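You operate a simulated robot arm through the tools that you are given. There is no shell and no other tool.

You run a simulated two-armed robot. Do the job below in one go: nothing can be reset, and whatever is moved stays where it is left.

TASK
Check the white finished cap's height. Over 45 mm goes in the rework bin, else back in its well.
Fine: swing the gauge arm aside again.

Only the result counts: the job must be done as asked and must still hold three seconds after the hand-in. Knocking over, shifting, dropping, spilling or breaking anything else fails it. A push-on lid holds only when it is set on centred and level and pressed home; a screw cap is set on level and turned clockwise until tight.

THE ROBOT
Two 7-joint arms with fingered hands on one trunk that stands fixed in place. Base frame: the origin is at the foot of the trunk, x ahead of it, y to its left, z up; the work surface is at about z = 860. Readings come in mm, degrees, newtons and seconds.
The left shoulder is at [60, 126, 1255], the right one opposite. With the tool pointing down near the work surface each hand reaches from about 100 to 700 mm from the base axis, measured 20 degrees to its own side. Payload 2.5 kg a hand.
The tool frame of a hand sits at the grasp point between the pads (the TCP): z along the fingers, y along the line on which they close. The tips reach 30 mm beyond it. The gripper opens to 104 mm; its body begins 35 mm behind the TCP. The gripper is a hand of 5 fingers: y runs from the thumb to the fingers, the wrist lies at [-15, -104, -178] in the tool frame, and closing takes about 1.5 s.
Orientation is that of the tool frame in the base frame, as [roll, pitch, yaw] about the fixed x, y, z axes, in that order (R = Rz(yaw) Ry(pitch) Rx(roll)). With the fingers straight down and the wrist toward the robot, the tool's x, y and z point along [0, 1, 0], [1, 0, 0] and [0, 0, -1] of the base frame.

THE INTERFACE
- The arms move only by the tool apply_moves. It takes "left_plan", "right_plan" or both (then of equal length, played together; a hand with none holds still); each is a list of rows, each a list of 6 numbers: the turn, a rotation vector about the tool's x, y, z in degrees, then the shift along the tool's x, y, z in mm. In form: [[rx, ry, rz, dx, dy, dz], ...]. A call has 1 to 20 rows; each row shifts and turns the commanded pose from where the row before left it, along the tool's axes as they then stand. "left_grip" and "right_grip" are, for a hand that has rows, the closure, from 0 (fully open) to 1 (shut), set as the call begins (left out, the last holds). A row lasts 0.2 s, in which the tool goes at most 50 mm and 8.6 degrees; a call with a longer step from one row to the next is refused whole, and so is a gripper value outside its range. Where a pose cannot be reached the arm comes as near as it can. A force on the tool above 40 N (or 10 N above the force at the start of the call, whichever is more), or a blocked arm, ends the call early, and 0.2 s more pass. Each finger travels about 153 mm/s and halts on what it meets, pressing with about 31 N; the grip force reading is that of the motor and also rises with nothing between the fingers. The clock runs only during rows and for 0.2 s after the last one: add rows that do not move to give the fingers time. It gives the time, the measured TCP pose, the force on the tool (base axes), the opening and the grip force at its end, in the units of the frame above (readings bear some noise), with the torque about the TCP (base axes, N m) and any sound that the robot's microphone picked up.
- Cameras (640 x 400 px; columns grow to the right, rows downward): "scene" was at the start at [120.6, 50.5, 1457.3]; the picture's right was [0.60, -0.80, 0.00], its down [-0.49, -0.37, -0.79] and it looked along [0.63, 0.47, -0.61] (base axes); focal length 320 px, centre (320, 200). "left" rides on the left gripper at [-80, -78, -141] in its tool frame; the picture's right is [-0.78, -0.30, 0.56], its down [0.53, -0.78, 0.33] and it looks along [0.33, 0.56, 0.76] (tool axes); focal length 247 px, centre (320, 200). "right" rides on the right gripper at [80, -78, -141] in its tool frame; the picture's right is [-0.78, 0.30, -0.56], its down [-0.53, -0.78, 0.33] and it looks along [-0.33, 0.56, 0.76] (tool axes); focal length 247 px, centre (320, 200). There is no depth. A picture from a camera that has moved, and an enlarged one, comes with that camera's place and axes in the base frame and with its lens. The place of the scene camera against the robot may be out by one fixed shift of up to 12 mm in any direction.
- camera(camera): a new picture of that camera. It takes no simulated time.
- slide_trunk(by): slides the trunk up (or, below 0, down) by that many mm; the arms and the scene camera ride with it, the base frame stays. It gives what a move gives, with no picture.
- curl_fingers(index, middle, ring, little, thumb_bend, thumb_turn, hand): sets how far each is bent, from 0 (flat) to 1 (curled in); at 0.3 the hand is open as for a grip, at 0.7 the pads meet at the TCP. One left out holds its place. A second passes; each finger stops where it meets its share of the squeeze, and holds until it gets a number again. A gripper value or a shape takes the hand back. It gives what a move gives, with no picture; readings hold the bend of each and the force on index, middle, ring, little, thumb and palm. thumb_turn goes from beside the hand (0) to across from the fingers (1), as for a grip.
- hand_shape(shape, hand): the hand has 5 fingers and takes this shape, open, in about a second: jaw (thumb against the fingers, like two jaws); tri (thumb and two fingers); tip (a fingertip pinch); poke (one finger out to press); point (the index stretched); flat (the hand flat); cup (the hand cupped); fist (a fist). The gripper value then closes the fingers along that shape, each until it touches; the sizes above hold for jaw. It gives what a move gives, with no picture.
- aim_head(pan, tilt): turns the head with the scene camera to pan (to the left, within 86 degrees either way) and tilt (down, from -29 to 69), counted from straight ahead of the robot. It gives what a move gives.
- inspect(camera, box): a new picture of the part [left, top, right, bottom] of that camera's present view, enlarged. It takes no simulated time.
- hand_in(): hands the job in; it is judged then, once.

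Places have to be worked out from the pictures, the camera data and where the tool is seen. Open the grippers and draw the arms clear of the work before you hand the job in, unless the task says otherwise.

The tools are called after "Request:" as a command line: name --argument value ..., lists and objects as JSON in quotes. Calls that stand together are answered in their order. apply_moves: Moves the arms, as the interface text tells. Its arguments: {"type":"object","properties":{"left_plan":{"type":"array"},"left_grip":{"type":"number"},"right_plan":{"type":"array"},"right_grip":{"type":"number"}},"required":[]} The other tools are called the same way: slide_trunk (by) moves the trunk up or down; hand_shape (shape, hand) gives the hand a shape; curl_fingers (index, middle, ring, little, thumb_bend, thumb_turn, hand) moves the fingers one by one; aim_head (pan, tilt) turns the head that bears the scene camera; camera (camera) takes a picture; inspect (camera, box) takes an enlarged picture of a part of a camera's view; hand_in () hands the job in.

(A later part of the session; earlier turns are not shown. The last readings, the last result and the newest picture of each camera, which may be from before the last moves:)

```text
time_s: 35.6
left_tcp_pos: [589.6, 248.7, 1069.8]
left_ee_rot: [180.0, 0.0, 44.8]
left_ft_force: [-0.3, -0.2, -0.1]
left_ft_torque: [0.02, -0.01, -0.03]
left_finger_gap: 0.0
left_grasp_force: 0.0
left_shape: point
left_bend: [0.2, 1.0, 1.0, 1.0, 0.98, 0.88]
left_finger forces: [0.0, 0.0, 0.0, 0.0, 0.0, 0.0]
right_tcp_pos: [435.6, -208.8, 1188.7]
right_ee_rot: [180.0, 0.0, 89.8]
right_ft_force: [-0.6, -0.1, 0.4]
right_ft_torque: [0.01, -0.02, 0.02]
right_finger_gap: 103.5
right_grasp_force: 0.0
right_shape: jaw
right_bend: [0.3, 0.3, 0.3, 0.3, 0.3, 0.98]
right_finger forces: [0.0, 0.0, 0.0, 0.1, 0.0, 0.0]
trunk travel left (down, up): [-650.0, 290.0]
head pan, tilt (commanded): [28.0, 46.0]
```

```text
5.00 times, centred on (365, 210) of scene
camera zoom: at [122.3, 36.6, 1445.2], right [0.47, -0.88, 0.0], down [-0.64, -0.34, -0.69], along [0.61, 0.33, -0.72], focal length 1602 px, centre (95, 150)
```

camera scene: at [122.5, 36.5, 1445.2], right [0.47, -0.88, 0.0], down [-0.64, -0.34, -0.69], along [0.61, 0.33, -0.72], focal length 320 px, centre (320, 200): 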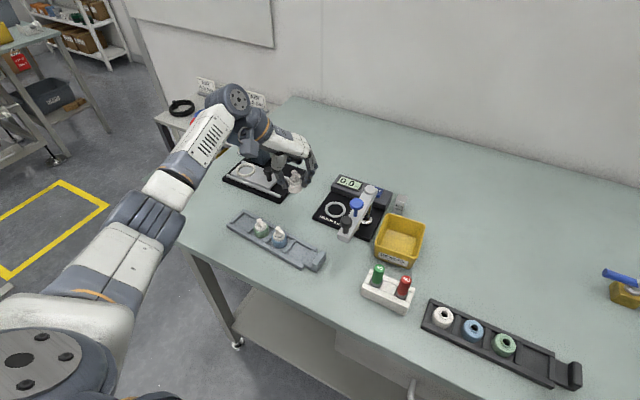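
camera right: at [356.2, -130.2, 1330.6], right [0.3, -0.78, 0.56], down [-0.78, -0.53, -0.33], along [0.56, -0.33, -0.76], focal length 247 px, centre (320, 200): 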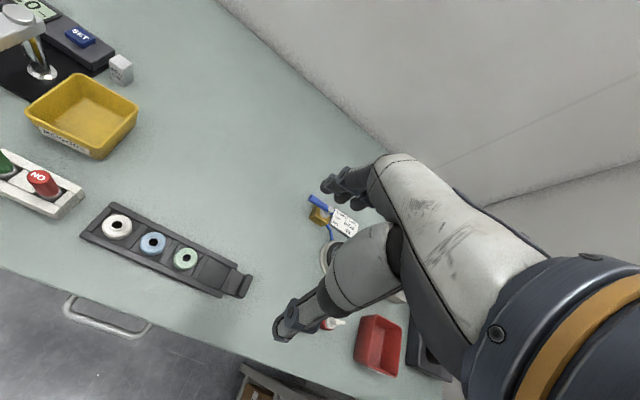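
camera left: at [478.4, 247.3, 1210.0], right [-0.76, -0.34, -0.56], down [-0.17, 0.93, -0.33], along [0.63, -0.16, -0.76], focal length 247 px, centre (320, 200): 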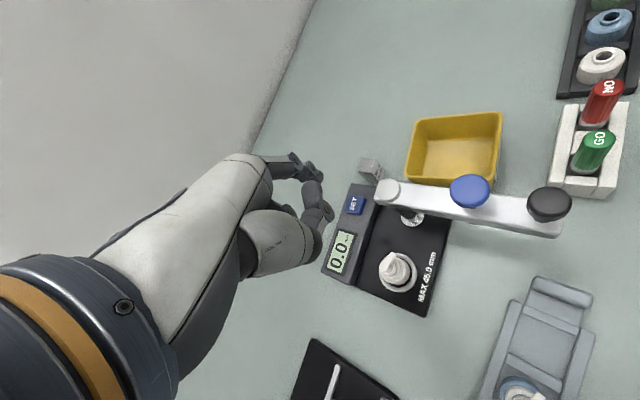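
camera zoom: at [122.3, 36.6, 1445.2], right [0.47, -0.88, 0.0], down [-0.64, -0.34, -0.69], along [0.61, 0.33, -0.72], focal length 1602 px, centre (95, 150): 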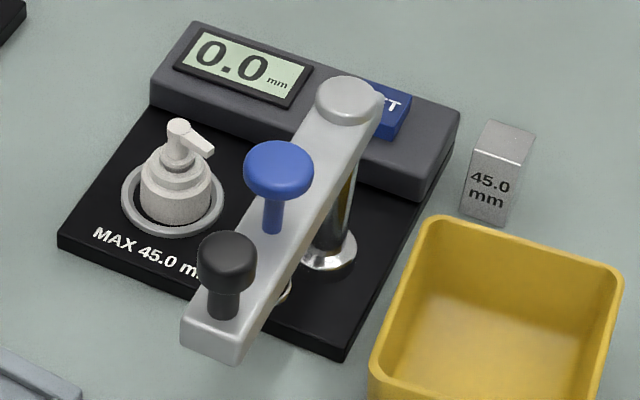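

Triangulation gives: black knob top centre (465, 170.5, 1000), about 22 mm wide with bar top near z ≈ 970; blue knob (511, 171, 1008); pivot near (587, 171.5). I take the tip shape again, half open, and move above the black knob at z ≈ 1070.

Request:
hand_shape --hand "left" --shape "tip"

Request:
apply_moves --left_plan '[[0, 0, 0, -14.3, -3.3, 0], [0, 0, 0, -14.3, -3.3, 0], [0, 0, 0, -14.3, -3.3, 0], [0, 0, 0, -14.3, -3.3, 0], [0, 0, 0, -14.3, -3.3, 0], [0, 0, 0, -14.3, -3.3, 0], [0, 0, 0, -14.3, -3.3, 0], [0, 0, 0, -14.3, -3.3, 0], [0, 0, 0, -14.3, -3.3, 0], [0, 0, 0, -14.3, -3.3, 0], [0, 0, 0, 0, 0, 0]]' --left_grip 0.4

Request:
camera --camera "left"

Request:
inspect --camera "scene" --box '[270, 130, 430, 260]'

```text
time_s: 36.5
left_tcp_pos: [590.0, 248.4, 1069.8]
left_ee_rot: [179.9, 0.1, 44.9]
left_ft_force: [-0.1, 0.0, -1.2]
left_ft_torque: [0.0, -0.02, -0.03]
left_finger_gap: 104.0
left_grasp_force: 0.0
left_shape: tip
left_bend: [0.3, 0.98, 0.99, 0.99, 0.3, 0.97]
left_finger forces: [0.0, 0.0, 0.0, 0.0, 0.0, 0.0]
right_tcp_pos: [435.6, -208.7, 1187.9]
right_ee_rot: [-180.0, 0.0, 89.9]
right_ft_force: [0.3, 0.3, 0.6]
right_ft_torque: [0.04, 0.05, -0.01]
right_finger_gap: 103.7
right_grasp_force: 0.0
right_shape: jaw
right_bend: [0.3, 0.3, 0.3, 0.3, 0.3, 0.98]
right_finger forces: [0.1, 0.1, 0.0, 0.1, 0.0, 0.0]
trunk travel left (down, up): [-650.0, 290.0]
head pan, tilt (commanded): [28.0, 46.0]
```

```text
time_s: 38.9
left_tcp_pos: [464.1, 171.6, 1068.9]
left_ee_rot: [180.0, 0.0, 44.9]
left_ft_force: [0.0, 0.1, 0.2]
left_ft_torque: [-0.02, -0.05, -0.01]
left_finger_gap: 62.6
left_grasp_force: 0.1
left_shape: tip
left_bend: [0.3, 0.98, 0.99, 0.99, 0.64, 1.0]
left_finger forces: [0.0, 0.0, 0.0, 0.1, 0.1, 0.0]
right_tcp_pos: [435.1, -209.5, 1189.0]
right_ee_rot: [-179.9, 0.0, 89.9]
right_ft_force: [0.9, 0.3, 0.5]
right_ft_torque: [-0.01, 0.0, -0.03]
right_finger_gap: 103.6
right_grasp_force: 0.0
right_shape: jaw
right_bend: [0.3, 0.3, 0.3, 0.3, 0.3, 0.98]
right_finger forces: [0.0, 0.0, 0.1, 0.0, 0.0, 0.0]
trunk travel left (down, up): [-650.0, 290.0]
head pan, tilt (commanded): [28.0, 46.0]
```

```text
taken
camera left: at [353.1, 170.5, 1209.6], right [-0.76, -0.34, -0.56], down [-0.17, 0.93, -0.33], along [0.63, -0.16, -0.76], focal length 247 px, centre (320, 200)
```

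left: 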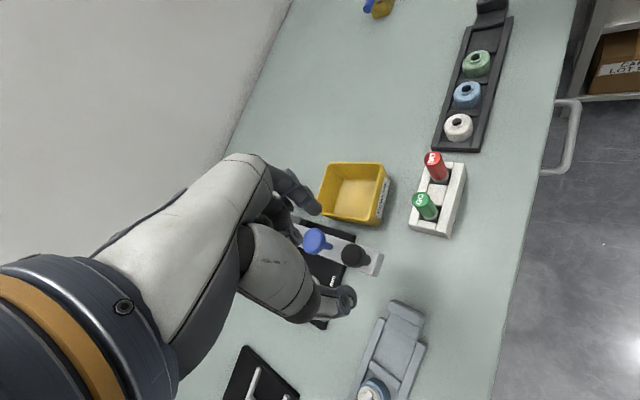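

```text
3.08 times, centred on (350, 195) of scene
camera zoom: at [122.3, 36.6, 1445.2], right [0.47, -0.88, 0.0], down [-0.64, -0.34, -0.69], along [0.61, 0.33, -0.72], focal length 986 px, centre (228, 215)
```

zoom: 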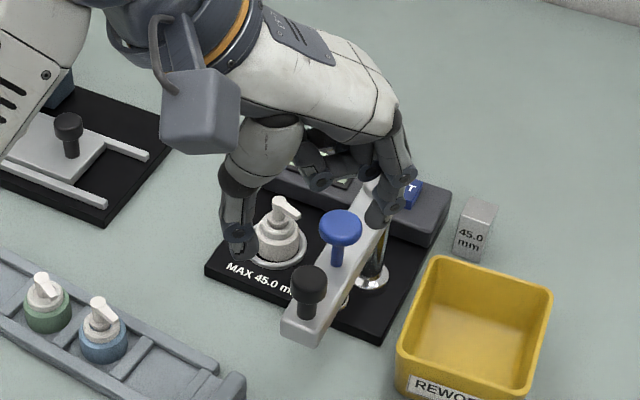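

Fingers straddle symmetrically. I enlarge the view to check the black knob against the hand's axis before descending.

Request:
inspect --camera "left" --box '[280, 190, 400, 320]'

```text
3.08 times, centred on (340, 255) of left
camera zoom: at [353.1, 170.5, 1209.6], right [-0.76, -0.34, -0.56], down [-0.17, 0.93, -0.33], along [0.63, -0.16, -0.76], focal length 760 px, centre (258, 31)
```

zoom: 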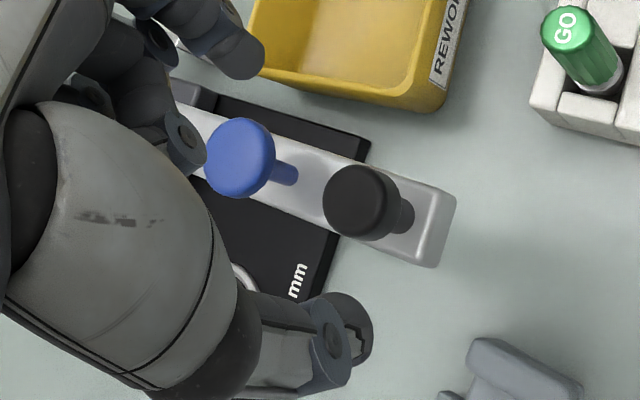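

The knob axis is at (465.4, 171), within 1 mm of the hand axis. I descend to z ≈ 1028 and check clearance to the blue knob.

Request:
apply_moves --left_plan '[[0, 0, 0, 0, 0.5, 10], [0, 0, 0, 0, 0, 10], [0, 0, 0, 0, 0, 10], [0, 0, 0, 0, 0, 10], [0, 0, 0, 0, 0, 0]]'

Request:
inspect --camera "left" --box '[280, 190, 400, 320]'

Request:
inspect --camera "scene" --box '[310, 160, 400, 240]'

```text
time_s: 40.1
left_tcp_pos: [464.2, 171.5, 1029.1]
left_ee_rot: [-180.0, 0.0, 44.9]
left_ft_force: [0.6, -0.4, 0.3]
left_ft_torque: [0.01, -0.01, 0.04]
left_finger_gap: 62.8
left_grasp_force: 0.0
left_shape: tip
left_bend: [0.3, 0.98, 0.99, 0.99, 0.64, 1.0]
left_finger forces: [0.0, 0.0, 0.0, 0.1, 0.1, 0.0]
right_tcp_pos: [435.1, -208.8, 1189.0]
right_ee_rot: [180.0, 0.0, 89.8]
right_ft_force: [-0.1, 0.6, 0.4]
right_ft_torque: [-0.02, 0.04, -0.02]
right_finger_gap: 103.5
right_grasp_force: 0.0
right_shape: jaw
right_bend: [0.3, 0.3, 0.3, 0.3, 0.3, 0.98]
right_finger forces: [0.0, 0.1, 0.1, 0.0, 0.0, 0.0]
trunk travel left (down, up): [-650.0, 290.0]
head pan, tilt (commanded): [28.0, 46.0]
```

```text
3.08 times, centred on (340, 255) of left
camera zoom: at [353.0, 170.0, 1169.4], right [-0.76, -0.34, -0.56], down [-0.17, 0.93, -0.33], along [0.63, -0.16, -0.76], focal length 760 px, centre (258, 31)
```

zoom: 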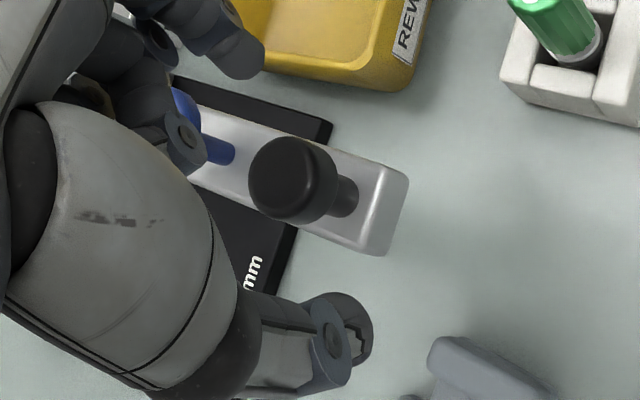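

```text
5.00 times, centred on (355, 200) of scene
camera zoom: at [122.3, 36.6, 1445.2], right [0.47, -0.88, 0.0], down [-0.64, -0.34, -0.69], along [0.61, 0.33, -0.72], focal length 1602 px, centre (145, 200)
```

zoom: 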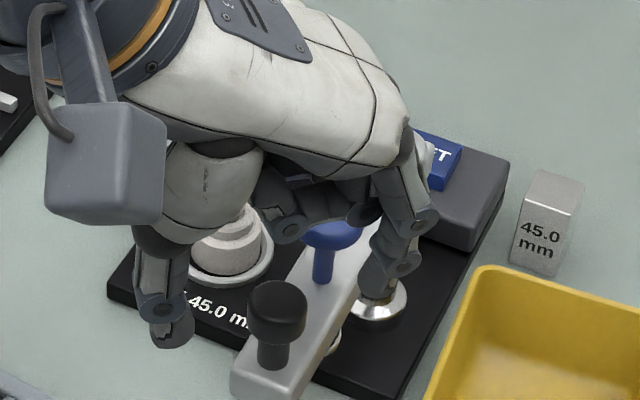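

The curled fingers would come very close to the blue knob with this hand angle. I rise again and turn the hand 90° counter-clockwise (yaw ≈ 135°), which puts the curled fingers on the free (+x,+y) side of the knob.

Request:
apply_moves --left_plan '[[0, 0, 0, 0, 0, -14], [0, 0, 0, 0, 0, -14], [0, 0, 0, 0, 0, -14], [0, 0, -7.5, 0, 0, 0], [0, 0, -7.5, 0, 0, 0], [0, 0, -7.5, 0, 0, 0], [0, 0, -7.5, 0, 0, 0], [0, 0, -7.5, 0, 0, 0], [0, 0, -7.5, 0, 0, 0], [0, 0, -7.5, 0, 0, 0], [0, 0, -7.5, 0, 0, 0], [0, 0, -7.5, 0, 0, 0], [0, 0, -7.5, 0, 0, 0], [0, 0, -7.5, 0, 0, 0], [0, 0, -7.5, 0, 0, 0], [0, 0, 0, 0, 0, 0]]'

Request:
camera --camera "left"

Request:
camera --camera "scene"

```text
time_s: 43.5
left_tcp_pos: [464.0, 171.5, 1070.7]
left_ee_rot: [-180.0, 0.0, 135.1]
left_ft_force: [0.2, -0.1, 0.7]
left_ft_torque: [-0.01, -0.01, 0.01]
left_finger_gap: 63.0
left_grasp_force: 0.1
left_shape: tip
left_bend: [0.3, 0.98, 0.99, 0.99, 0.64, 1.0]
left_finger forces: [0.0, 0.0, 0.0, 0.1, 0.1, 0.1]
right_tcp_pos: [435.7, -208.4, 1189.2]
right_ee_rot: [180.0, 0.0, 89.9]
right_ft_force: [0.4, 0.5, 0.3]
right_ft_torque: [-0.02, -0.02, 0.01]
right_finger_gap: 103.8
right_grasp_force: 0.0
right_shape: jaw
right_bend: [0.3, 0.3, 0.3, 0.3, 0.3, 0.98]
right_finger forces: [0.0, 0.0, 0.0, 0.1, 0.0, 0.1]
trunk travel left (down, up): [-650.0, 290.0]
head pan, tilt (commanded): [28.0, 46.0]
```

```text
taken
camera left: at [466.1, 60.3, 1212.1], right [0.34, -0.76, -0.56], down [-0.93, -0.17, -0.33], along [0.16, 0.63, -0.76], focal length 247 px, centre (320, 200)
```

left: 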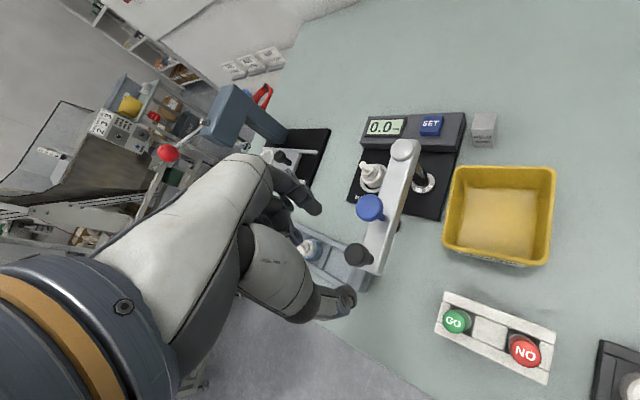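

```text
taken
camera scene: at [122.3, 36.7, 1445.2], right [0.47, -0.88, 0.0], down [-0.64, -0.34, -0.69], along [0.61, 0.33, -0.72], focal length 320 px, centre (320, 200)
```

scene: 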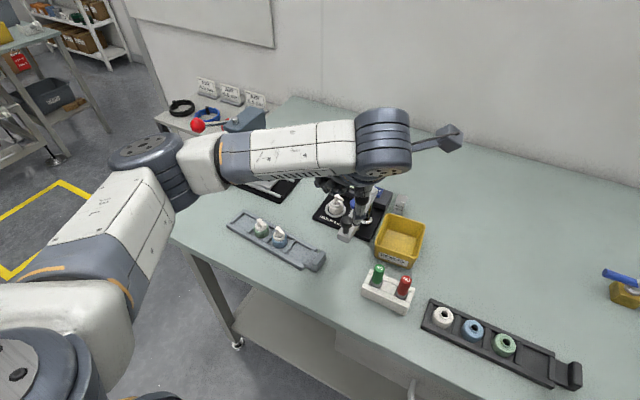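

The turn worked. I zoom to check the black knob against the hand axis from this new side.

Request:
inspect --camera "left" --box '[280, 120, 480, 320]'

Request:
inspect --camera "scene" --box '[300, 150, 410, 250]'

```text
2.00 times, centred on (380, 220) of left
camera zoom: at [466.1, 60.3, 1212.1], right [0.34, -0.76, -0.56], down [-0.93, -0.17, -0.33], along [0.16, 0.63, -0.76], focal length 494 px, centre (200, 160)
```

zoom: 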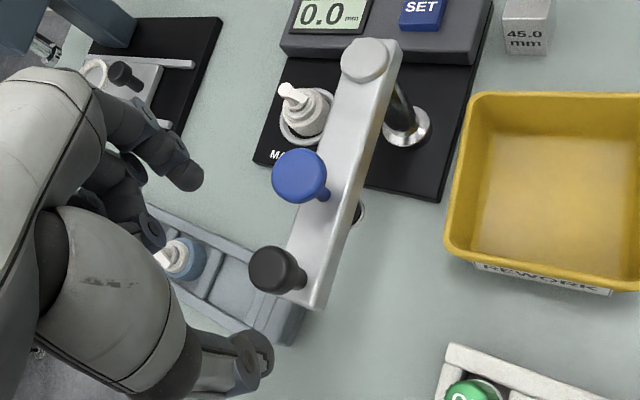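

```text
4.00 times, centred on (355, 200) of scene
camera zoom: at [122.3, 36.7, 1445.2], right [0.47, -0.88, 0.0], down [-0.64, -0.34, -0.69], along [0.61, 0.33, -0.72], focal length 1281 px, centre (180, 200)
```

zoom: 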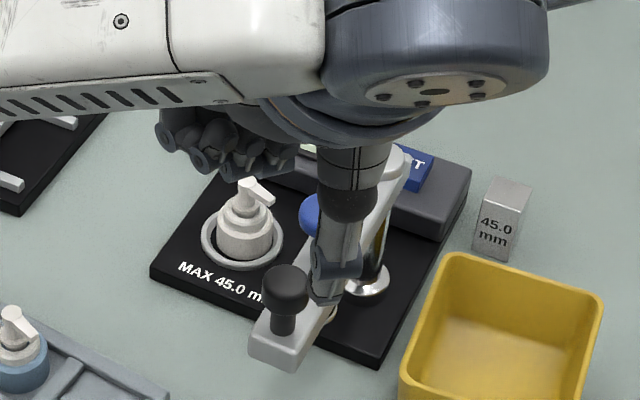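

The black knob is at (465.8, 170.7); I shift 1.5 mm to centre the pinch on it and descend to z ≈ 1011 (tips ≈ 981, above the bar).

Request:
apply_moves --left_plan '[[0, 0, 0, -1.5, 0, 10], [0, 0, 0, 0, 0, 10], [0, 0, 0, 0, 0, 10], [0, 0, 0, 0, 0, 10], [0, 0, 0, 0, 0, 10], [0, 0, 0, 0, 0, 5], [0, 0, 0, 0, 0, 5], [0, 0, 0, 0, 0, 0]]'

Request:
inspect --camera "left" --box '[260, 130, 440, 310]'

Request:
inspect --camera "scene" --box '[320, 180, 400, 250]'

```text
time_s: 45.3
left_tcp_pos: [465.3, 170.7, 1011.5]
left_ee_rot: [180.0, 0.0, 135.0]
left_ft_force: [-0.4, -0.1, -0.4]
left_ft_torque: [0.02, 0.01, 0.01]
left_finger_gap: 62.8
left_grasp_force: 0.0
left_shape: tip
left_bend: [0.3, 0.98, 0.99, 0.99, 0.64, 1.0]
left_finger forces: [0.0, 0.1, 0.0, 0.0, 0.0, 0.0]
right_tcp_pos: [434.5, -208.5, 1188.7]
right_ee_rot: [-179.9, 0.0, 89.9]
right_ft_force: [0.6, -0.2, -0.1]
right_ft_torque: [0.0, 0.0, -0.04]
right_finger_gap: 103.7
right_grasp_force: 0.0
right_shape: jaw
right_bend: [0.3, 0.3, 0.3, 0.3, 0.3, 0.98]
right_finger forces: [0.0, 0.0, 0.0, 0.0, 0.0, 0.0]
trunk travel left (down, up): [-650.0, 290.0]
head pan, tilt (commanded): [28.0, 46.0]
```

```text
2.22 times, centred on (350, 220) of left
camera zoom: at [467.9, 59.1, 1151.3], right [0.34, -0.76, -0.56], down [-0.93, -0.17, -0.33], along [0.16, 0.63, -0.76], focal length 549 px, centre (253, 156)
```

zoom: 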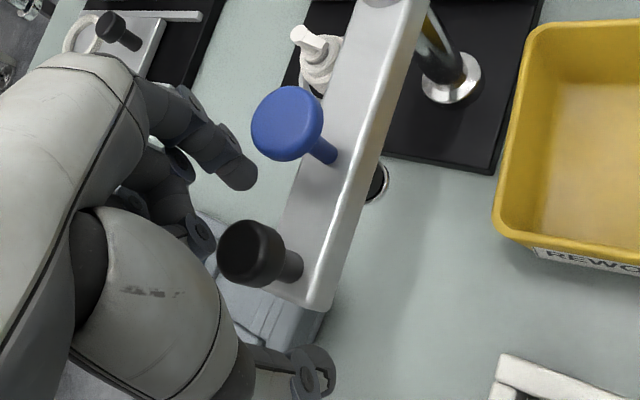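

```text
5.71 times, centred on (360, 215) of scene
camera zoom: at [122.3, 36.6, 1445.2], right [0.47, -0.88, 0.0], down [-0.64, -0.34, -0.69], along [0.61, 0.33, -0.72], focal length 1830 px, centre (91, 114)
```

zoom: 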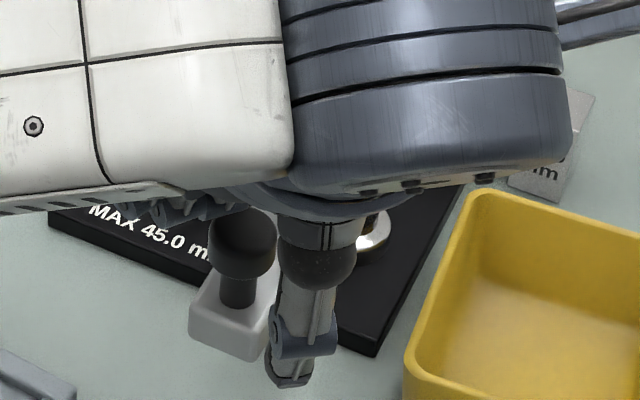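

The knob sits between index and thumb, with the blue knob clear. I close the pinch on the black knob.

Request:
apply_moves --left_plan '[[0, 0, 0, 0, 0, 0], [0, 0, 0, 0, 0, 0], [0, 0, 0, 0, 0, 0], [0, 0, 0, 0, 0, 0], [0, 0, 0, 0, 0, 0], [0, 0, 0, 0, 0, 0]]' --left_grip 0.85

Request:
inspect --camera "left" --box '[260, 130, 440, 310]'

```text
time_s: 46.7
left_tcp_pos: [466.6, 170.7, 1011.1]
left_ee_rot: [-180.0, 0.0, 134.9]
left_ft_force: [0.6, 0.4, -0.6]
left_ft_torque: [0.02, 0.0, 0.0]
left_finger_gap: 16.1
left_grasp_force: 0.1
left_shape: tip
left_bend: [0.72, 0.98, 0.99, 0.99, 0.74, 1.0]
left_finger forces: [0.7, 0.0, 0.0, 0.0, 0.5, 0.0]
right_tcp_pos: [435.1, -208.3, 1188.7]
right_ee_rot: [180.0, 0.0, 89.9]
right_ft_force: [-0.1, 0.4, 0.1]
right_ft_torque: [-0.01, 0.01, -0.04]
right_finger_gap: 103.5
right_grasp_force: 0.0
right_shape: jaw
right_bend: [0.3, 0.3, 0.3, 0.3, 0.3, 0.98]
right_finger forces: [0.0, 0.0, 0.0, 0.1, 0.0, 0.0]
trunk travel left (down, up): [-650.0, 290.0]
head pan, tilt (commanded): [28.0, 46.0]
```

```text
2.22 times, centred on (350, 220) of left
camera zoom: at [467.9, 59.1, 1151.2], right [0.34, -0.76, -0.56], down [-0.93, -0.17, -0.33], along [0.16, 0.63, -0.76], focal length 549 px, centre (253, 156)
```

zoom: 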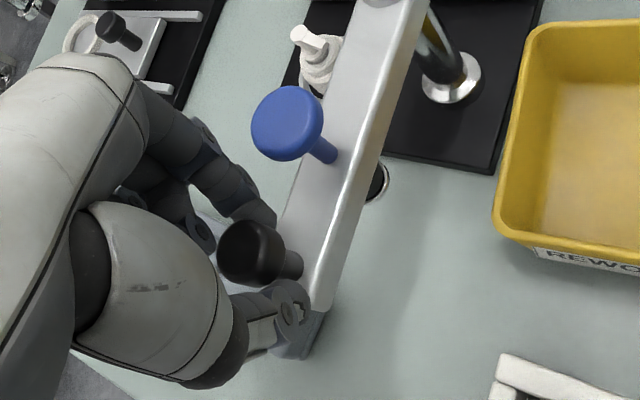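

Contact is light; I tighten slightly and swing the first 10° as a test, moving on an arc around the pivot at (587, 171).

Request:
apply_moves --left_plan '[[0, 0, 0, 0, 0, 0], [0, 0, 0, 0, 0, 0], [0, 0, 0, 0, 0, 0], [0, 0, 0, 3.6, 3.9, 0], [0, 0, 0, 3.54, 3.89, 0], [0, 0, 0, 3.25, 4.15, 0], [0, 0, 0, 3.18, 4.24, 0], [0, 0, 0, 0, 0, 0]]' --left_grip 0.93

Request:
camera --camera "left"

Request:
inspect --camera "scene" --box '[310, 160, 410, 250]'

```text
time_s: 48.5
left_tcp_pos: [469.0, 191.5, 1009.4]
left_ee_rot: [-179.7, -0.2, 134.9]
left_ft_force: [1.8, -1.7, -24.3]
left_ft_torque: [-0.08, 0.03, -0.08]
left_finger_gap: 15.5
left_grasp_force: 31.1
left_shape: tip
left_bend: [0.72, 1.0, 1.0, 1.0, 0.75, 1.0]
left_finger forces: [30.3, 0.0, 0.1, 0.1, 28.1, 0.0]
right_tcp_pos: [436.9, -208.3, 1188.3]
right_ee_rot: [-179.9, 0.0, 89.9]
right_ft_force: [0.4, 0.4, -0.7]
right_ft_torque: [-0.04, 0.0, 0.01]
right_finger_gap: 103.5
right_grasp_force: 0.2
right_shape: jaw
right_bend: [0.3, 0.3, 0.3, 0.3, 0.3, 0.98]
right_finger forces: [0.1, 0.0, 0.0, 0.0, 0.0, 0.0]
trunk travel left (down, up): [-650.0, 290.0]
head pan, tilt (commanded): [28.0, 46.0]
```

```text
taken
camera left: at [470.7, 80.3, 1149.6], right [0.34, -0.76, -0.56], down [-0.93, -0.17, -0.33], along [0.15, 0.63, -0.76], focal length 247 px, centre (320, 200)
```

left: 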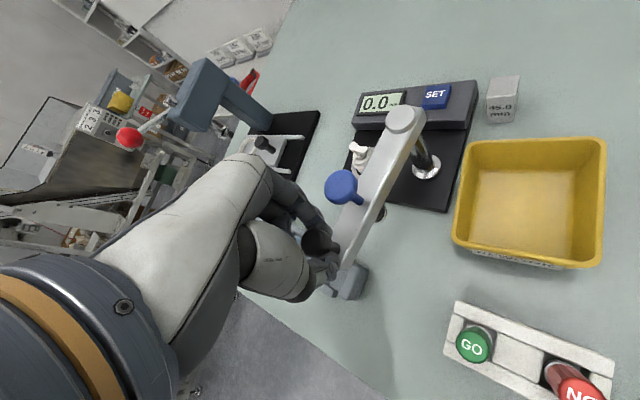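

```text
4.44 times, centred on (360, 205) of scene
camera zoom: at [124.6, 37.3, 1444.9], right [0.47, -0.88, 0.0], down [-0.64, -0.34, -0.69], along [0.61, 0.33, -0.72], focal length 1424 px, centre (142, 178)
```

zoom: 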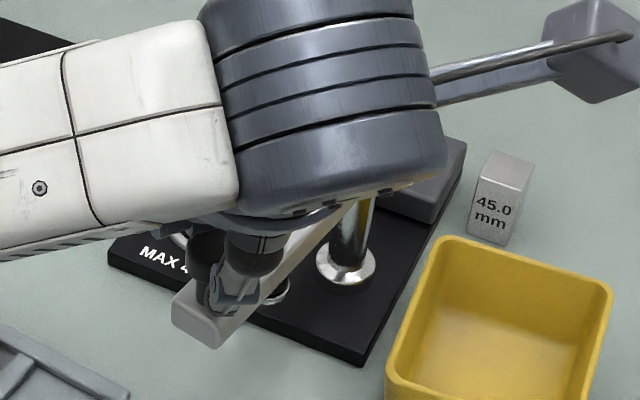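

The arm swings with the knob, but the tight pinch pulls upward with 24 N. I loosen to the light hold right away.

Request:
apply_moves --left_plan '[[0, 0, 0, 0, 0, 0], [0, 0, 0, 0, 0, 0], [0, 0, 0, 0, 0, 0]]' --left_grip 0.83

Request:
inspect --camera "left" --box '[260, 60, 500, 310]'

```text
time_s: 49.3
left_tcp_pos: [467.9, 191.1, 1011.8]
left_ee_rot: [179.9, 0.1, 135.1]
left_ft_force: [0.4, -0.5, -0.6]
left_ft_torque: [-0.02, 0.01, -0.06]
left_finger_gap: 17.7
left_grasp_force: 0.1
left_shape: tip
left_bend: [0.72, 0.98, 0.99, 0.99, 0.74, 1.0]
left_finger forces: [0.8, 0.0, 0.0, 0.1, 0.4, 0.0]
right_tcp_pos: [434.0, -208.7, 1189.4]
right_ee_rot: [-179.9, 0.0, 89.9]
right_ft_force: [-0.3, -0.2, -0.5]
right_ft_torque: [-0.03, 0.01, -0.01]
right_finger_gap: 103.5
right_grasp_force: 0.1
right_shape: jaw
right_bend: [0.3, 0.3, 0.3, 0.3, 0.3, 0.98]
right_finger forces: [0.1, 0.1, 0.0, 0.0, 0.1, 0.0]
trunk travel left (down, up): [-650.0, 290.0]
head pan, tilt (commanded): [28.0, 46.0]
```

```text
1.60 times, centred on (380, 185) of left
camera zoom: at [469.4, 80.0, 1152.9], right [0.34, -0.76, -0.56], down [-0.93, -0.17, -0.34], along [0.16, 0.63, -0.76], focal length 395 px, centre (224, 224)
```

zoom: 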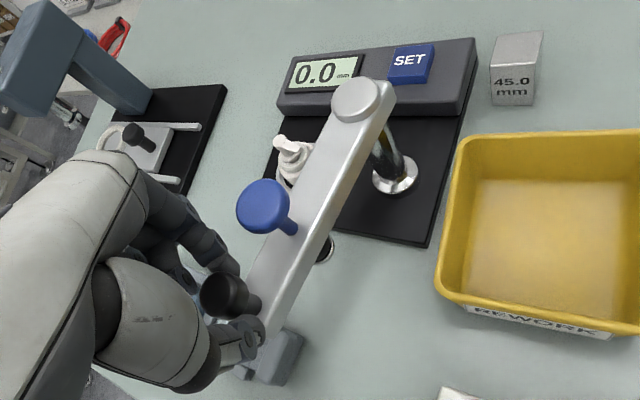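

Force is back to zero with a light caging hold, and the arm has swung about 10°. I continue along the arc another 40° and check.

Request:
apply_moves --left_plan '[[0, 0, 0, 5.68, 8.92, 0], [0, 0, 0, 4.88, 9.38, 0], [0, 0, 0, 4.05, 9.77, 0], [0, 0, 0, 3.18, 10.08, 0], [0, 0, 0, 2.29, 10.32, 0], [0, 0, 0, 1.38, 10.48, 0], [0, 0, 0, 0.46, 10.56, 0], [0, 0, 0, -0.46, 10.56, 0], [0, 0, 0, 0, 0, 0]]'

Request:
camera --camera "left"

Request:
camera --camera "scene"

```text
time_s: 51.3
left_tcp_pos: [508.4, 262.0, 1011.5]
left_ee_rot: [-180.0, 0.0, 134.8]
left_ft_force: [-1.0, 0.2, -0.6]
left_ft_torque: [-0.01, -0.03, -0.02]
left_finger_gap: 17.6
left_grasp_force: 0.1
left_shape: tip
left_bend: [0.72, 0.98, 0.99, 0.99, 0.74, 1.0]
left_finger forces: [0.3, 0.1, 0.0, 0.1, 0.4, 0.0]
right_tcp_pos: [435.1, -208.0, 1187.9]
right_ee_rot: [-179.9, -0.1, 89.9]
right_ft_force: [0.2, 0.2, -0.4]
right_ft_torque: [-0.01, -0.02, 0.02]
right_finger_gap: 103.5
right_grasp_force: 0.0
right_shape: jaw
right_bend: [0.3, 0.3, 0.3, 0.3, 0.3, 0.98]
right_finger forces: [0.1, 0.0, 0.0, 0.0, 0.1, 0.0]
trunk travel left (down, up): [-650.0, 290.0]
head pan, tilt (commanded): [28.0, 46.0]
```

```text
taken
camera left: at [510.9, 151.4, 1152.2], right [0.34, -0.76, -0.56], down [-0.93, -0.17, -0.33], along [0.16, 0.63, -0.76], focal length 247 px, centre (320, 200)
```

left: 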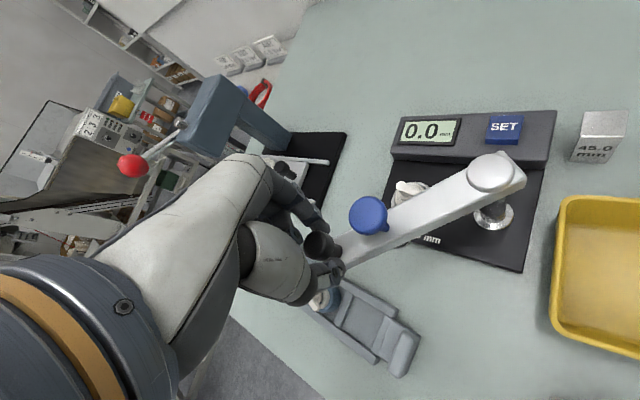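

```text
taken
camera scene: at [122.3, 36.6, 1445.2], right [0.47, -0.88, 0.0], down [-0.64, -0.34, -0.69], along [0.61, 0.33, -0.72], focal length 320 px, centre (320, 200)
```

scene: 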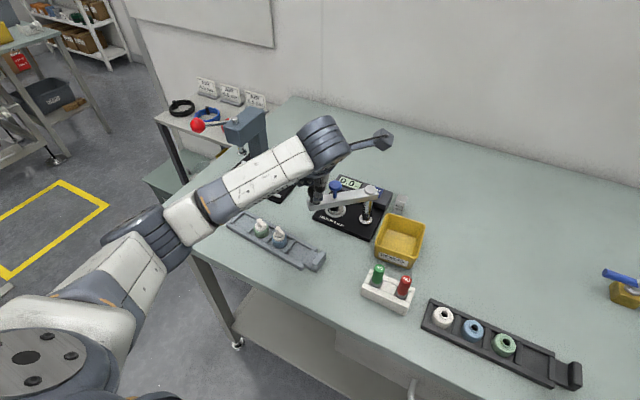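

The arm follows smoothly. I continue another 25° and look again.

Request:
apply_moves --left_plan '[[0, 0, 0, -1.38, 10.48, 0], [0, 0, 0, -2.29, 10.32, 0], [0, 0, 0, -3.18, 10.08, 0], [0, 0, 0, -4.05, 9.77, 0], [0, 0, 0, -4.88, 9.38, 0], [0, 0, 0, 0, 0, 0]]'

Request:
inspect --camera "left" --box '[300, 60, 600, 320]'

Request:
inspect --camera "scene" --box '[290, 150, 420, 250]'

```text
time_s: 52.7
left_tcp_pos: [555.5, 287.1, 1012.8]
left_ee_rot: [-180.0, -0.1, 135.0]
left_ft_force: [0.2, -0.1, -0.8]
left_ft_torque: [-0.02, 0.03, 0.0]
left_finger_gap: 17.8
left_grasp_force: 0.2
left_shape: tip
left_bend: [0.72, 0.98, 0.99, 0.99, 0.74, 1.0]
left_finger forces: [0.3, 0.0, 0.1, 0.0, 0.5, 0.0]
right_tcp_pos: [435.9, -209.5, 1189.1]
right_ee_rot: [180.0, 0.0, 89.9]
right_ft_force: [-0.5, -0.3, 0.6]
right_ft_torque: [0.01, 0.0, 0.0]
right_finger_gap: 103.5
right_grasp_force: 0.0
right_shape: jaw
right_bend: [0.3, 0.3, 0.3, 0.3, 0.3, 0.98]
right_finger forces: [0.0, 0.1, 0.1, 0.0, 0.1, 0.0]
trunk travel left (down, up): [-650.0, 290.0]
head pan, tilt (commanded): [28.0, 46.0]
```

```text
1.54 times, centred on (450, 190) of left
camera zoom: at [557.6, 175.9, 1152.9], right [0.34, -0.76, -0.56], down [-0.93, -0.17, -0.33], along [0.16, 0.63, -0.76], focal length 380 px, centre (120, 215)
```

zoom: 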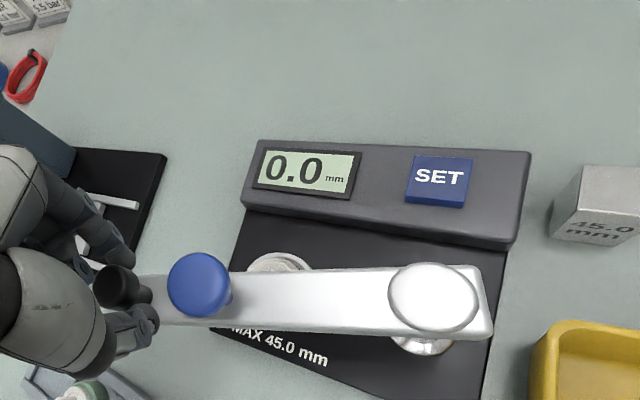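

```text
4.00 times, centred on (355, 200) of scene
camera zoom: at [122.3, 36.6, 1445.2], right [0.47, -0.88, 0.0], down [-0.64, -0.34, -0.69], along [0.61, 0.33, -0.72], focal length 1281 px, centre (180, 200)
```

zoom: 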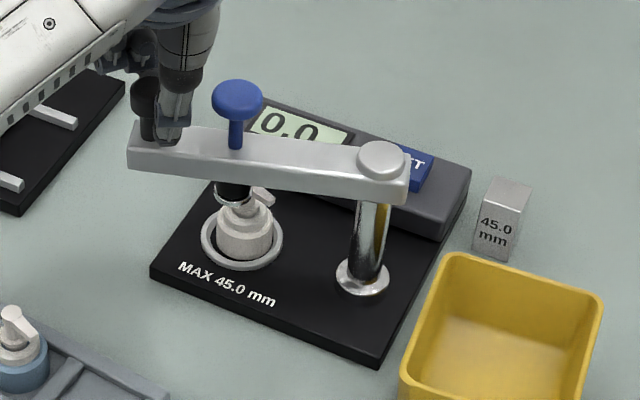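

Now at about 105° with the probe nearing the cap, no contact forces. I go 10° further in smaller steps.

Request:
apply_moves --left_plan '[[0, 0, 0, -2.75, 4.5, 0], [0, 0, 0, -2.9, 4.42, 0], [0, 0, 0, -3.15, 4.25, 0], [0, 0, 0, -3.3, 4.15, 0], [0, 0, 0, 0, 0, 0]]'

Request:
inspect --camera "left" --box '[300, 60, 600, 320]'

Request:
inspect --camera "scene" --box '[310, 160, 400, 230]'

```text
time_s: 53.9
left_tcp_pos: [577.3, 291.3, 1012.0]
left_ee_rot: [179.9, 0.0, 134.9]
left_ft_force: [0.5, 0.0, -0.9]
left_ft_torque: [0.01, -0.02, 0.0]
left_finger_gap: 17.9
left_grasp_force: 0.1
left_shape: tip
left_bend: [0.72, 0.98, 0.99, 0.99, 0.74, 1.0]
left_finger forces: [0.4, 0.0, 0.0, 0.1, 0.1, 0.1]
right_tcp_pos: [435.4, -209.7, 1189.4]
right_ee_rot: [-179.9, 0.0, 89.9]
right_ft_force: [0.3, 0.0, -0.2]
right_ft_torque: [0.04, 0.0, 0.0]
right_finger_gap: 103.8
right_grasp_force: 0.1
right_shape: jaw
right_bend: [0.3, 0.3, 0.3, 0.3, 0.3, 0.98]
right_finger forces: [0.0, 0.1, 0.0, 0.1, 0.1, 0.1]
trunk travel left (down, up): [-650.0, 290.0]
head pan, tilt (commanded): [28.0, 46.0]
```

```text
1.54 times, centred on (450, 190) of left
camera zoom: at [578.4, 179.3, 1152.6], right [0.34, -0.76, -0.56], down [-0.93, -0.17, -0.33], along [0.16, 0.63, -0.76], focal length 380 px, centre (120, 215)
```

zoom: 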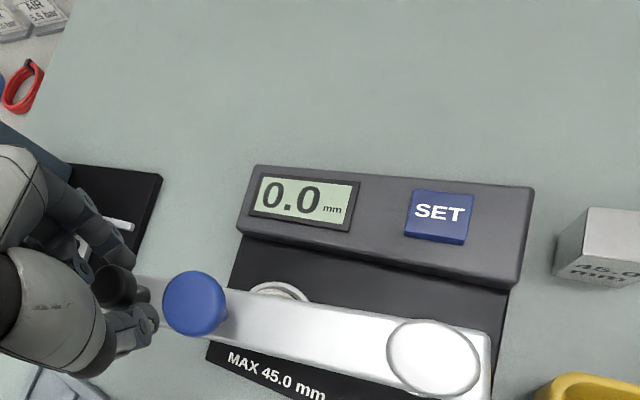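

```text
5.71 times, centred on (355, 195) of scene
camera zoom: at [122.3, 36.6, 1445.2], right [0.47, -0.88, 0.0], down [-0.64, -0.34, -0.69], along [0.61, 0.33, -0.72], focal length 1830 px, centre (120, 229)
```

zoom: 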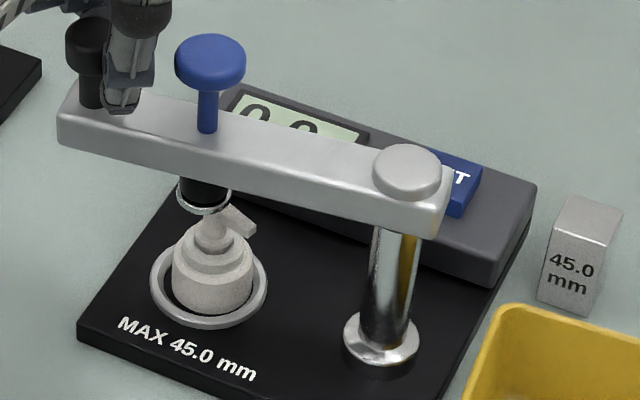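

The probe is about 6° short of the cap axis. I swing the last 6° in small steps, watching for a stop.

Request:
apply_moves --left_plan '[[0, 0, 0, -2.07, 2.4, 0], [0, 0, 0, -2.13, 2.35, 0], [0, 0, 0, -2.19, 2.29, 0], [0, 0, 0, -2.25, 2.24, 0], [0, 0, 0, 0, 0, 0]]'

Request:
inspect --camera "left" --box '[300, 60, 600, 320]'

Request:
inspect --camera "scene" --box '[310, 160, 400, 230]'

```text
time_s: 55.1
left_tcp_pos: [589.5, 291.2, 1011.8]
left_ee_rot: [180.0, 0.0, 134.9]
left_ft_force: [0.2, -0.7, -0.1]
left_ft_torque: [0.01, -0.01, 0.01]
left_finger_gap: 17.8
left_grasp_force: 0.0
left_shape: tip
left_bend: [0.72, 0.98, 0.99, 0.99, 0.74, 1.0]
left_finger forces: [0.7, 0.1, 0.0, 0.1, 0.1, 0.0]
right_tcp_pos: [434.4, -208.3, 1189.5]
right_ee_rot: [-180.0, -0.1, 89.9]
right_ft_force: [0.8, -0.9, -0.7]
right_ft_torque: [0.0, -0.01, 0.04]
right_finger_gap: 103.4
right_grasp_force: 0.0
right_shape: jaw
right_bend: [0.3, 0.3, 0.3, 0.3, 0.3, 0.98]
right_finger forces: [0.0, 0.0, 0.1, 0.1, 0.0, 0.0]
trunk travel left (down, up): [-650.0, 290.0]
head pan, tilt (commanded): [28.0, 46.0]
```

```text
1.54 times, centred on (450, 190) of left
camera zoom: at [591.0, 179.8, 1152.4], right [0.34, -0.76, -0.56], down [-0.93, -0.17, -0.33], along [0.16, 0.63, -0.76], focal length 380 px, centre (120, 215)
```

zoom: 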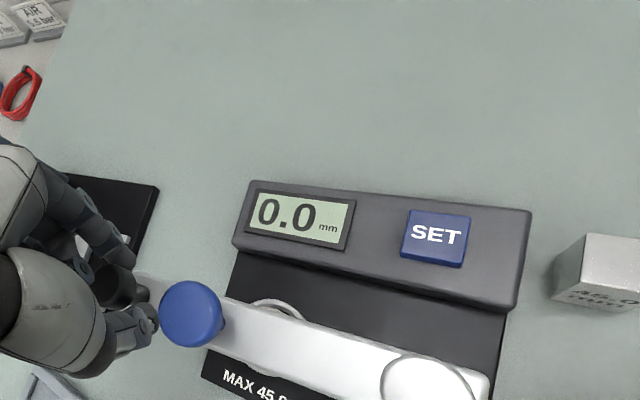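

```text
5.71 times, centred on (355, 195) of scene
camera zoom: at [122.4, 36.6, 1445.2], right [0.47, -0.88, 0.0], down [-0.64, -0.34, -0.69], along [0.61, 0.33, -0.72], focal length 1830 px, centre (120, 229)
```

zoom: 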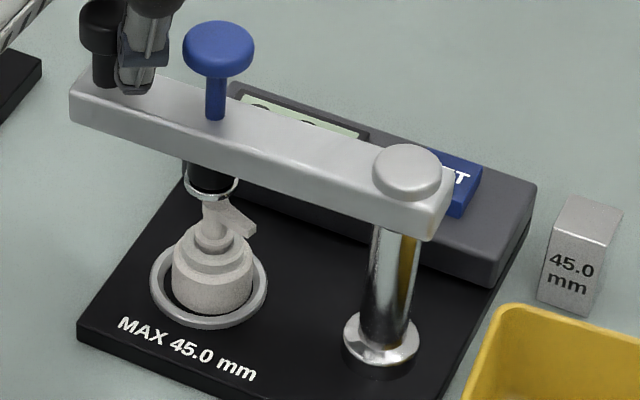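

The probe now stands over the cap's nozzle in line with the ring. I open the pinch gently and lift off the black knob.

Request:
apply_moves --left_plan '[[0, 0, 0, 0, 0, 0], [0, 0, 0, 0, 0, 0], [0, 0, 0, 0, 0, 0], [0, 0, 0, 0, 0, 0], [0, 0, 0, 0, 0, -5], [0, 0, 0, 0, 0, -10], [0, 0, 0, 0, 0, -15], [0, 0, 0, 0, 0, -20], [0, 0, 0, 0, 0, -20]]' --left_grip 0.45

Request:
hand_shape --hand "left" --shape "poke"

Request:
inspect --camera "left" --box '[240, 140, 480, 340]'

Request:
inspect --camera "scene" --box '[290, 140, 400, 230]'

```text
time_s: 57.1
left_tcp_pos: [589.5, 289.8, 1080.8]
left_ee_rot: [-179.9, 0.0, 135.0]
left_ft_force: [-0.2, -0.3, 0.5]
left_ft_torque: [0.02, 0.02, 0.01]
left_finger_gap: 56.5
left_grasp_force: 0.0
left_shape: tip
left_bend: [0.73, 0.98, 0.99, 0.99, 0.67, 1.0]
left_finger forces: [0.1, 0.0, 0.0, 0.0, 0.0, 0.0]
right_tcp_pos: [435.8, -209.4, 1187.2]
right_ee_rot: [179.9, 0.0, 89.9]
right_ft_force: [0.5, 0.4, 0.7]
right_ft_torque: [0.02, -0.01, 0.04]
right_finger_gap: 103.6
right_grasp_force: 0.0
right_shape: jaw
right_bend: [0.3, 0.3, 0.3, 0.3, 0.3, 0.98]
right_finger forces: [0.0, 0.1, 0.0, 0.0, 0.0, 0.0]
trunk travel left (down, up): [-650.0, 290.0]
head pan, tilt (commanded): [28.0, 46.0]
```

```text
time_s: 58.0
left_tcp_pos: [588.2, 290.5, 1082.8]
left_ee_rot: [179.9, 0.0, 135.0]
left_ft_force: [-0.5, 0.3, -0.4]
left_ft_torque: [-0.02, -0.03, -0.05]
left_finger_gap: 0.2
left_grasp_force: 0.2
left_shape: poke
left_bend: [0.7, 0.7, 0.99, 0.99, 1.0, 1.0]
left_finger forces: [0.0, 0.0, 0.0, 0.0, 0.1, 0.0]
right_tcp_pos: [435.4, -209.4, 1189.6]
right_ee_rot: [-180.0, 0.1, 89.8]
right_ft_force: [-0.1, -0.6, 0.0]
right_ft_torque: [0.01, -0.03, 0.03]
right_finger_gap: 103.6
right_grasp_force: 0.1
right_shape: jaw
right_bend: [0.3, 0.3, 0.3, 0.3, 0.3, 0.98]
right_finger forces: [0.0, 0.0, 0.0, 0.0, 0.0, 0.1]
trunk travel left (down, up): [-650.0, 290.0]
head pan, tilt (commanded): [28.0, 46.0]
```

```text
2.00 times, centred on (360, 240) of left
camera zoom: at [589.9, 179.0, 1221.5], right [0.34, -0.76, -0.56], down [-0.93, -0.17, -0.33], along [0.16, 0.63, -0.76], focal length 494 px, centre (240, 120)
```

zoom: 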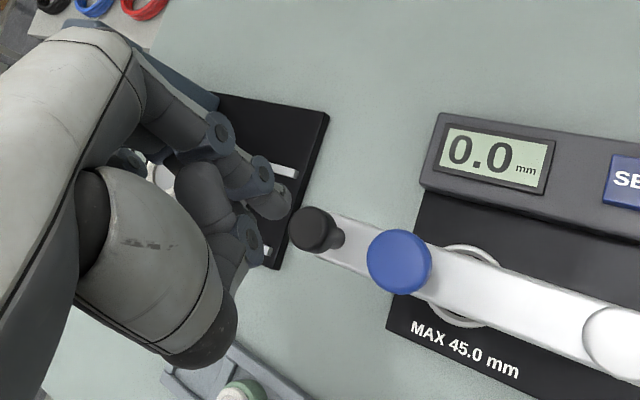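

```text
4.44 times, centred on (345, 185) of scene
camera zoom: at [122.3, 36.6, 1445.2], right [0.47, -0.88, 0.0], down [-0.64, -0.34, -0.69], along [0.61, 0.33, -0.72], focal length 1424 px, centre (209, 267)
```

zoom: 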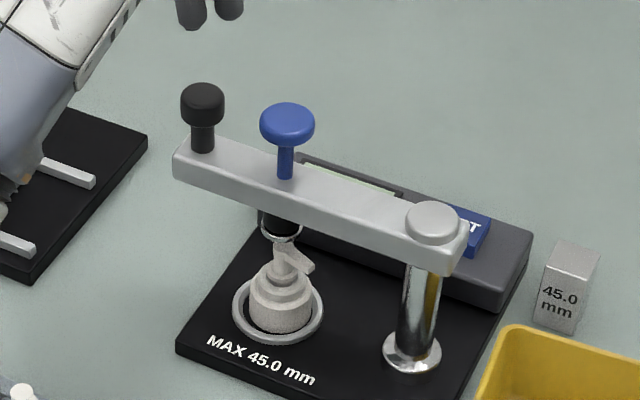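

The arm stays put by itself and the blue knob sits right over the ring axis. I move the poke fingertips above the blue plunger and lower to just above it.

Request:
apply_moves --left_plan '[[0, 0, 0, -10.5, -9.6, 0], [0, 0, 0, -10.5, -9.6, 0], [0, 0, 0, -10.5, -9.7, 0], [0, 0, 0, 0, 0, 12], [0, 0, 0, 0, 0, 12], [0, 0, 0, 0, 0, 10], [0, 0, 0, 0, 0, 0]]'

Request:
camera --camera "left"

Request:
inspect --camera "scene" --box '[300, 140, 400, 230]'

```text
time_s: 59.6
left_tcp_pos: [591.9, 247.9, 1048.4]
left_ee_rot: [180.0, 0.0, 134.9]
left_ft_force: [-0.3, -0.7, -0.6]
left_ft_torque: [-0.01, 0.03, 0.01]
left_finger_gap: 0.3
left_grasp_force: 0.0
left_shape: poke
left_bend: [0.7, 0.7, 0.99, 0.99, 1.0, 1.0]
left_finger forces: [0.0, 0.1, 0.0, 0.1, 0.0, 0.0]
right_tcp_pos: [435.6, -208.3, 1189.9]
right_ee_rot: [-179.9, 0.1, 90.0]
right_ft_force: [1.0, 0.9, 0.0]
right_ft_torque: [0.0, 0.03, -0.02]
right_finger_gap: 103.7
right_grasp_force: 0.0
right_shape: jaw
right_bend: [0.3, 0.3, 0.3, 0.3, 0.3, 0.98]
right_finger forces: [0.1, 0.0, 0.0, 0.0, 0.1, 0.0]
trunk travel left (down, up): [-650.0, 290.0]
head pan, tilt (commanded): [28.0, 46.0]
```

```text
taken
camera left: at [593.2, 137.5, 1187.8], right [0.34, -0.76, -0.56], down [-0.93, -0.17, -0.33], along [0.16, 0.63, -0.76], focal length 247 px, centre (320, 200)
```

left: 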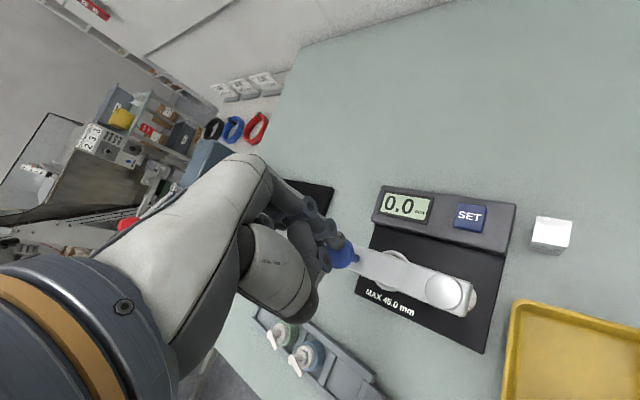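

```text
4.44 times, centred on (350, 185) of scene
camera zoom: at [122.3, 36.6, 1445.2], right [0.47, -0.88, 0.0], down [-0.64, -0.34, -0.69], along [0.61, 0.33, -0.72], focal length 1424 px, centre (187, 267)
```

zoom: 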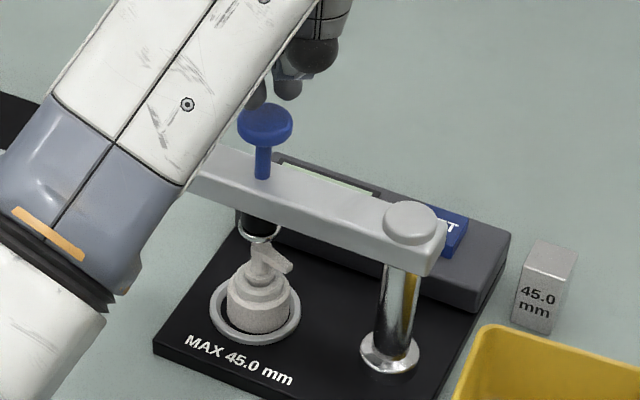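

Request:
inspect --camera "left" --box '[280, 180, 420, 310]'

Request:
inspect --camera "scene" --box '[340, 140, 380, 180]'

```text
3.08 times, centred on (350, 245) of left
camera zoom: at [593.2, 137.5, 1187.8], right [0.34, -0.76, -0.56], down [-0.93, -0.17, -0.33], along [0.16, 0.63, -0.76], focal length 760 px, centre (228, 62)
```

zoom: 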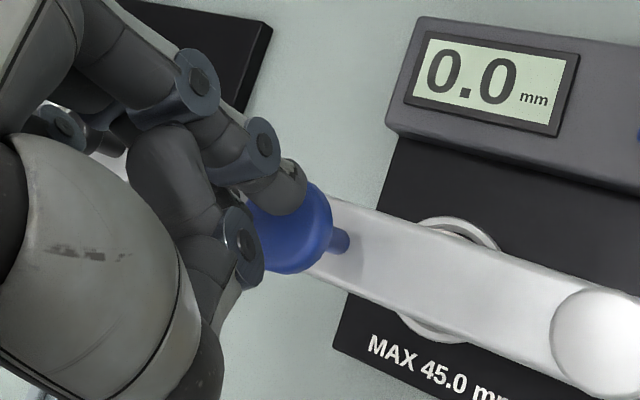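

```text
10.00 times, centred on (360, 160) of scene
camera zoom: at [122.3, 36.6, 1445.2], right [0.47, -0.88, 0.0], down [-0.64, -0.34, -0.69], along [0.61, 0.33, -0.72], focal length 3203 px, centre (-80, 600)
```

zoom: 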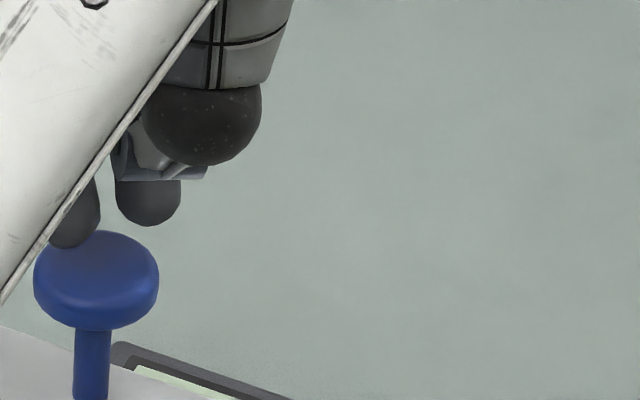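

The fingertip pair is about 3.3 mm off toward −y/+x of the knob centre. I shift the hand by that and lower to light contact in small steps.

Request:
apply_moves --left_plan '[[0, 0, 0, 3.3, 0, 0], [0, 0, 0, 0, 0, 3], [0, 0, 0, 0, 0, 2], [0, 0, 0, 0, 0, 2], [0, 0, 0, 0, 0, 0]]'

Request:
inspect --camera "left" --box '[280, 180, 420, 310]'

Request:
inspect --camera "scene" --box '[340, 140, 380, 180]'

```text
time_s: 60.8
left_tcp_pos: [588.8, 251.7, 1042.9]
left_ee_rot: [180.0, 0.1, 134.9]
left_ft_force: [0.2, 0.6, 0.5]
left_ft_torque: [-0.02, 0.02, 0.01]
left_finger_gap: 0.0
left_grasp_force: 0.1
left_shape: poke
left_bend: [0.7, 0.7, 0.99, 0.99, 1.0, 1.0]
left_finger forces: [0.0, 0.0, 0.0, 0.1, 0.0, 0.0]
right_tcp_pos: [434.1, -208.5, 1189.2]
right_ee_rot: [-179.9, 0.1, 89.9]
right_ft_force: [0.8, -1.1, -0.5]
right_ft_torque: [-0.04, 0.0, 0.02]
right_finger_gap: 103.5
right_grasp_force: 0.1
right_shape: jaw
right_bend: [0.3, 0.3, 0.3, 0.3, 0.3, 0.98]
right_finger forces: [0.0, 0.0, 0.1, 0.0, 0.0, 0.0]
trunk travel left (down, up): [-650.0, 290.0]
head pan, tilt (commanded): [28.0, 46.0]
```

```text
3.08 times, centred on (350, 245) of left
camera zoom: at [590.2, 139.8, 1181.4], right [0.34, -0.76, -0.56], down [-0.93, -0.17, -0.33], along [0.16, 0.63, -0.76], focal length 760 px, centre (228, 62)
```

zoom: 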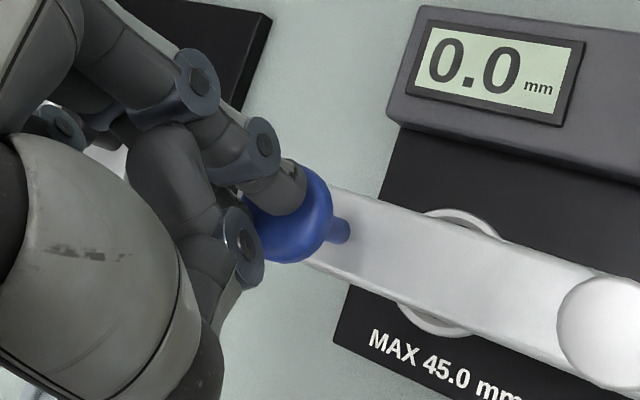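

```text
10.00 times, centred on (360, 160) of scene
camera zoom: at [122.3, 36.6, 1445.2], right [0.47, -0.88, 0.0], down [-0.64, -0.34, -0.69], along [0.61, 0.33, -0.72], focal length 3203 px, centre (-80, 600)
```

zoom: 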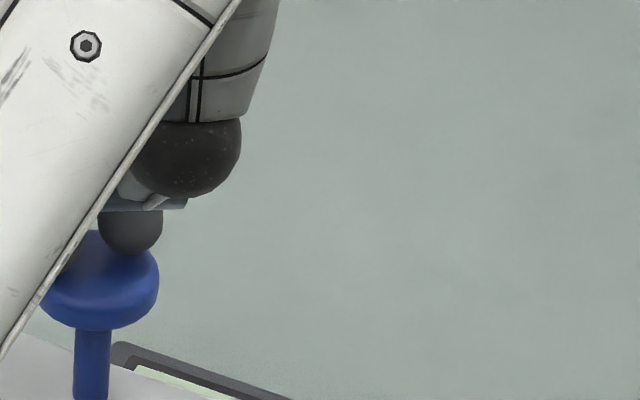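

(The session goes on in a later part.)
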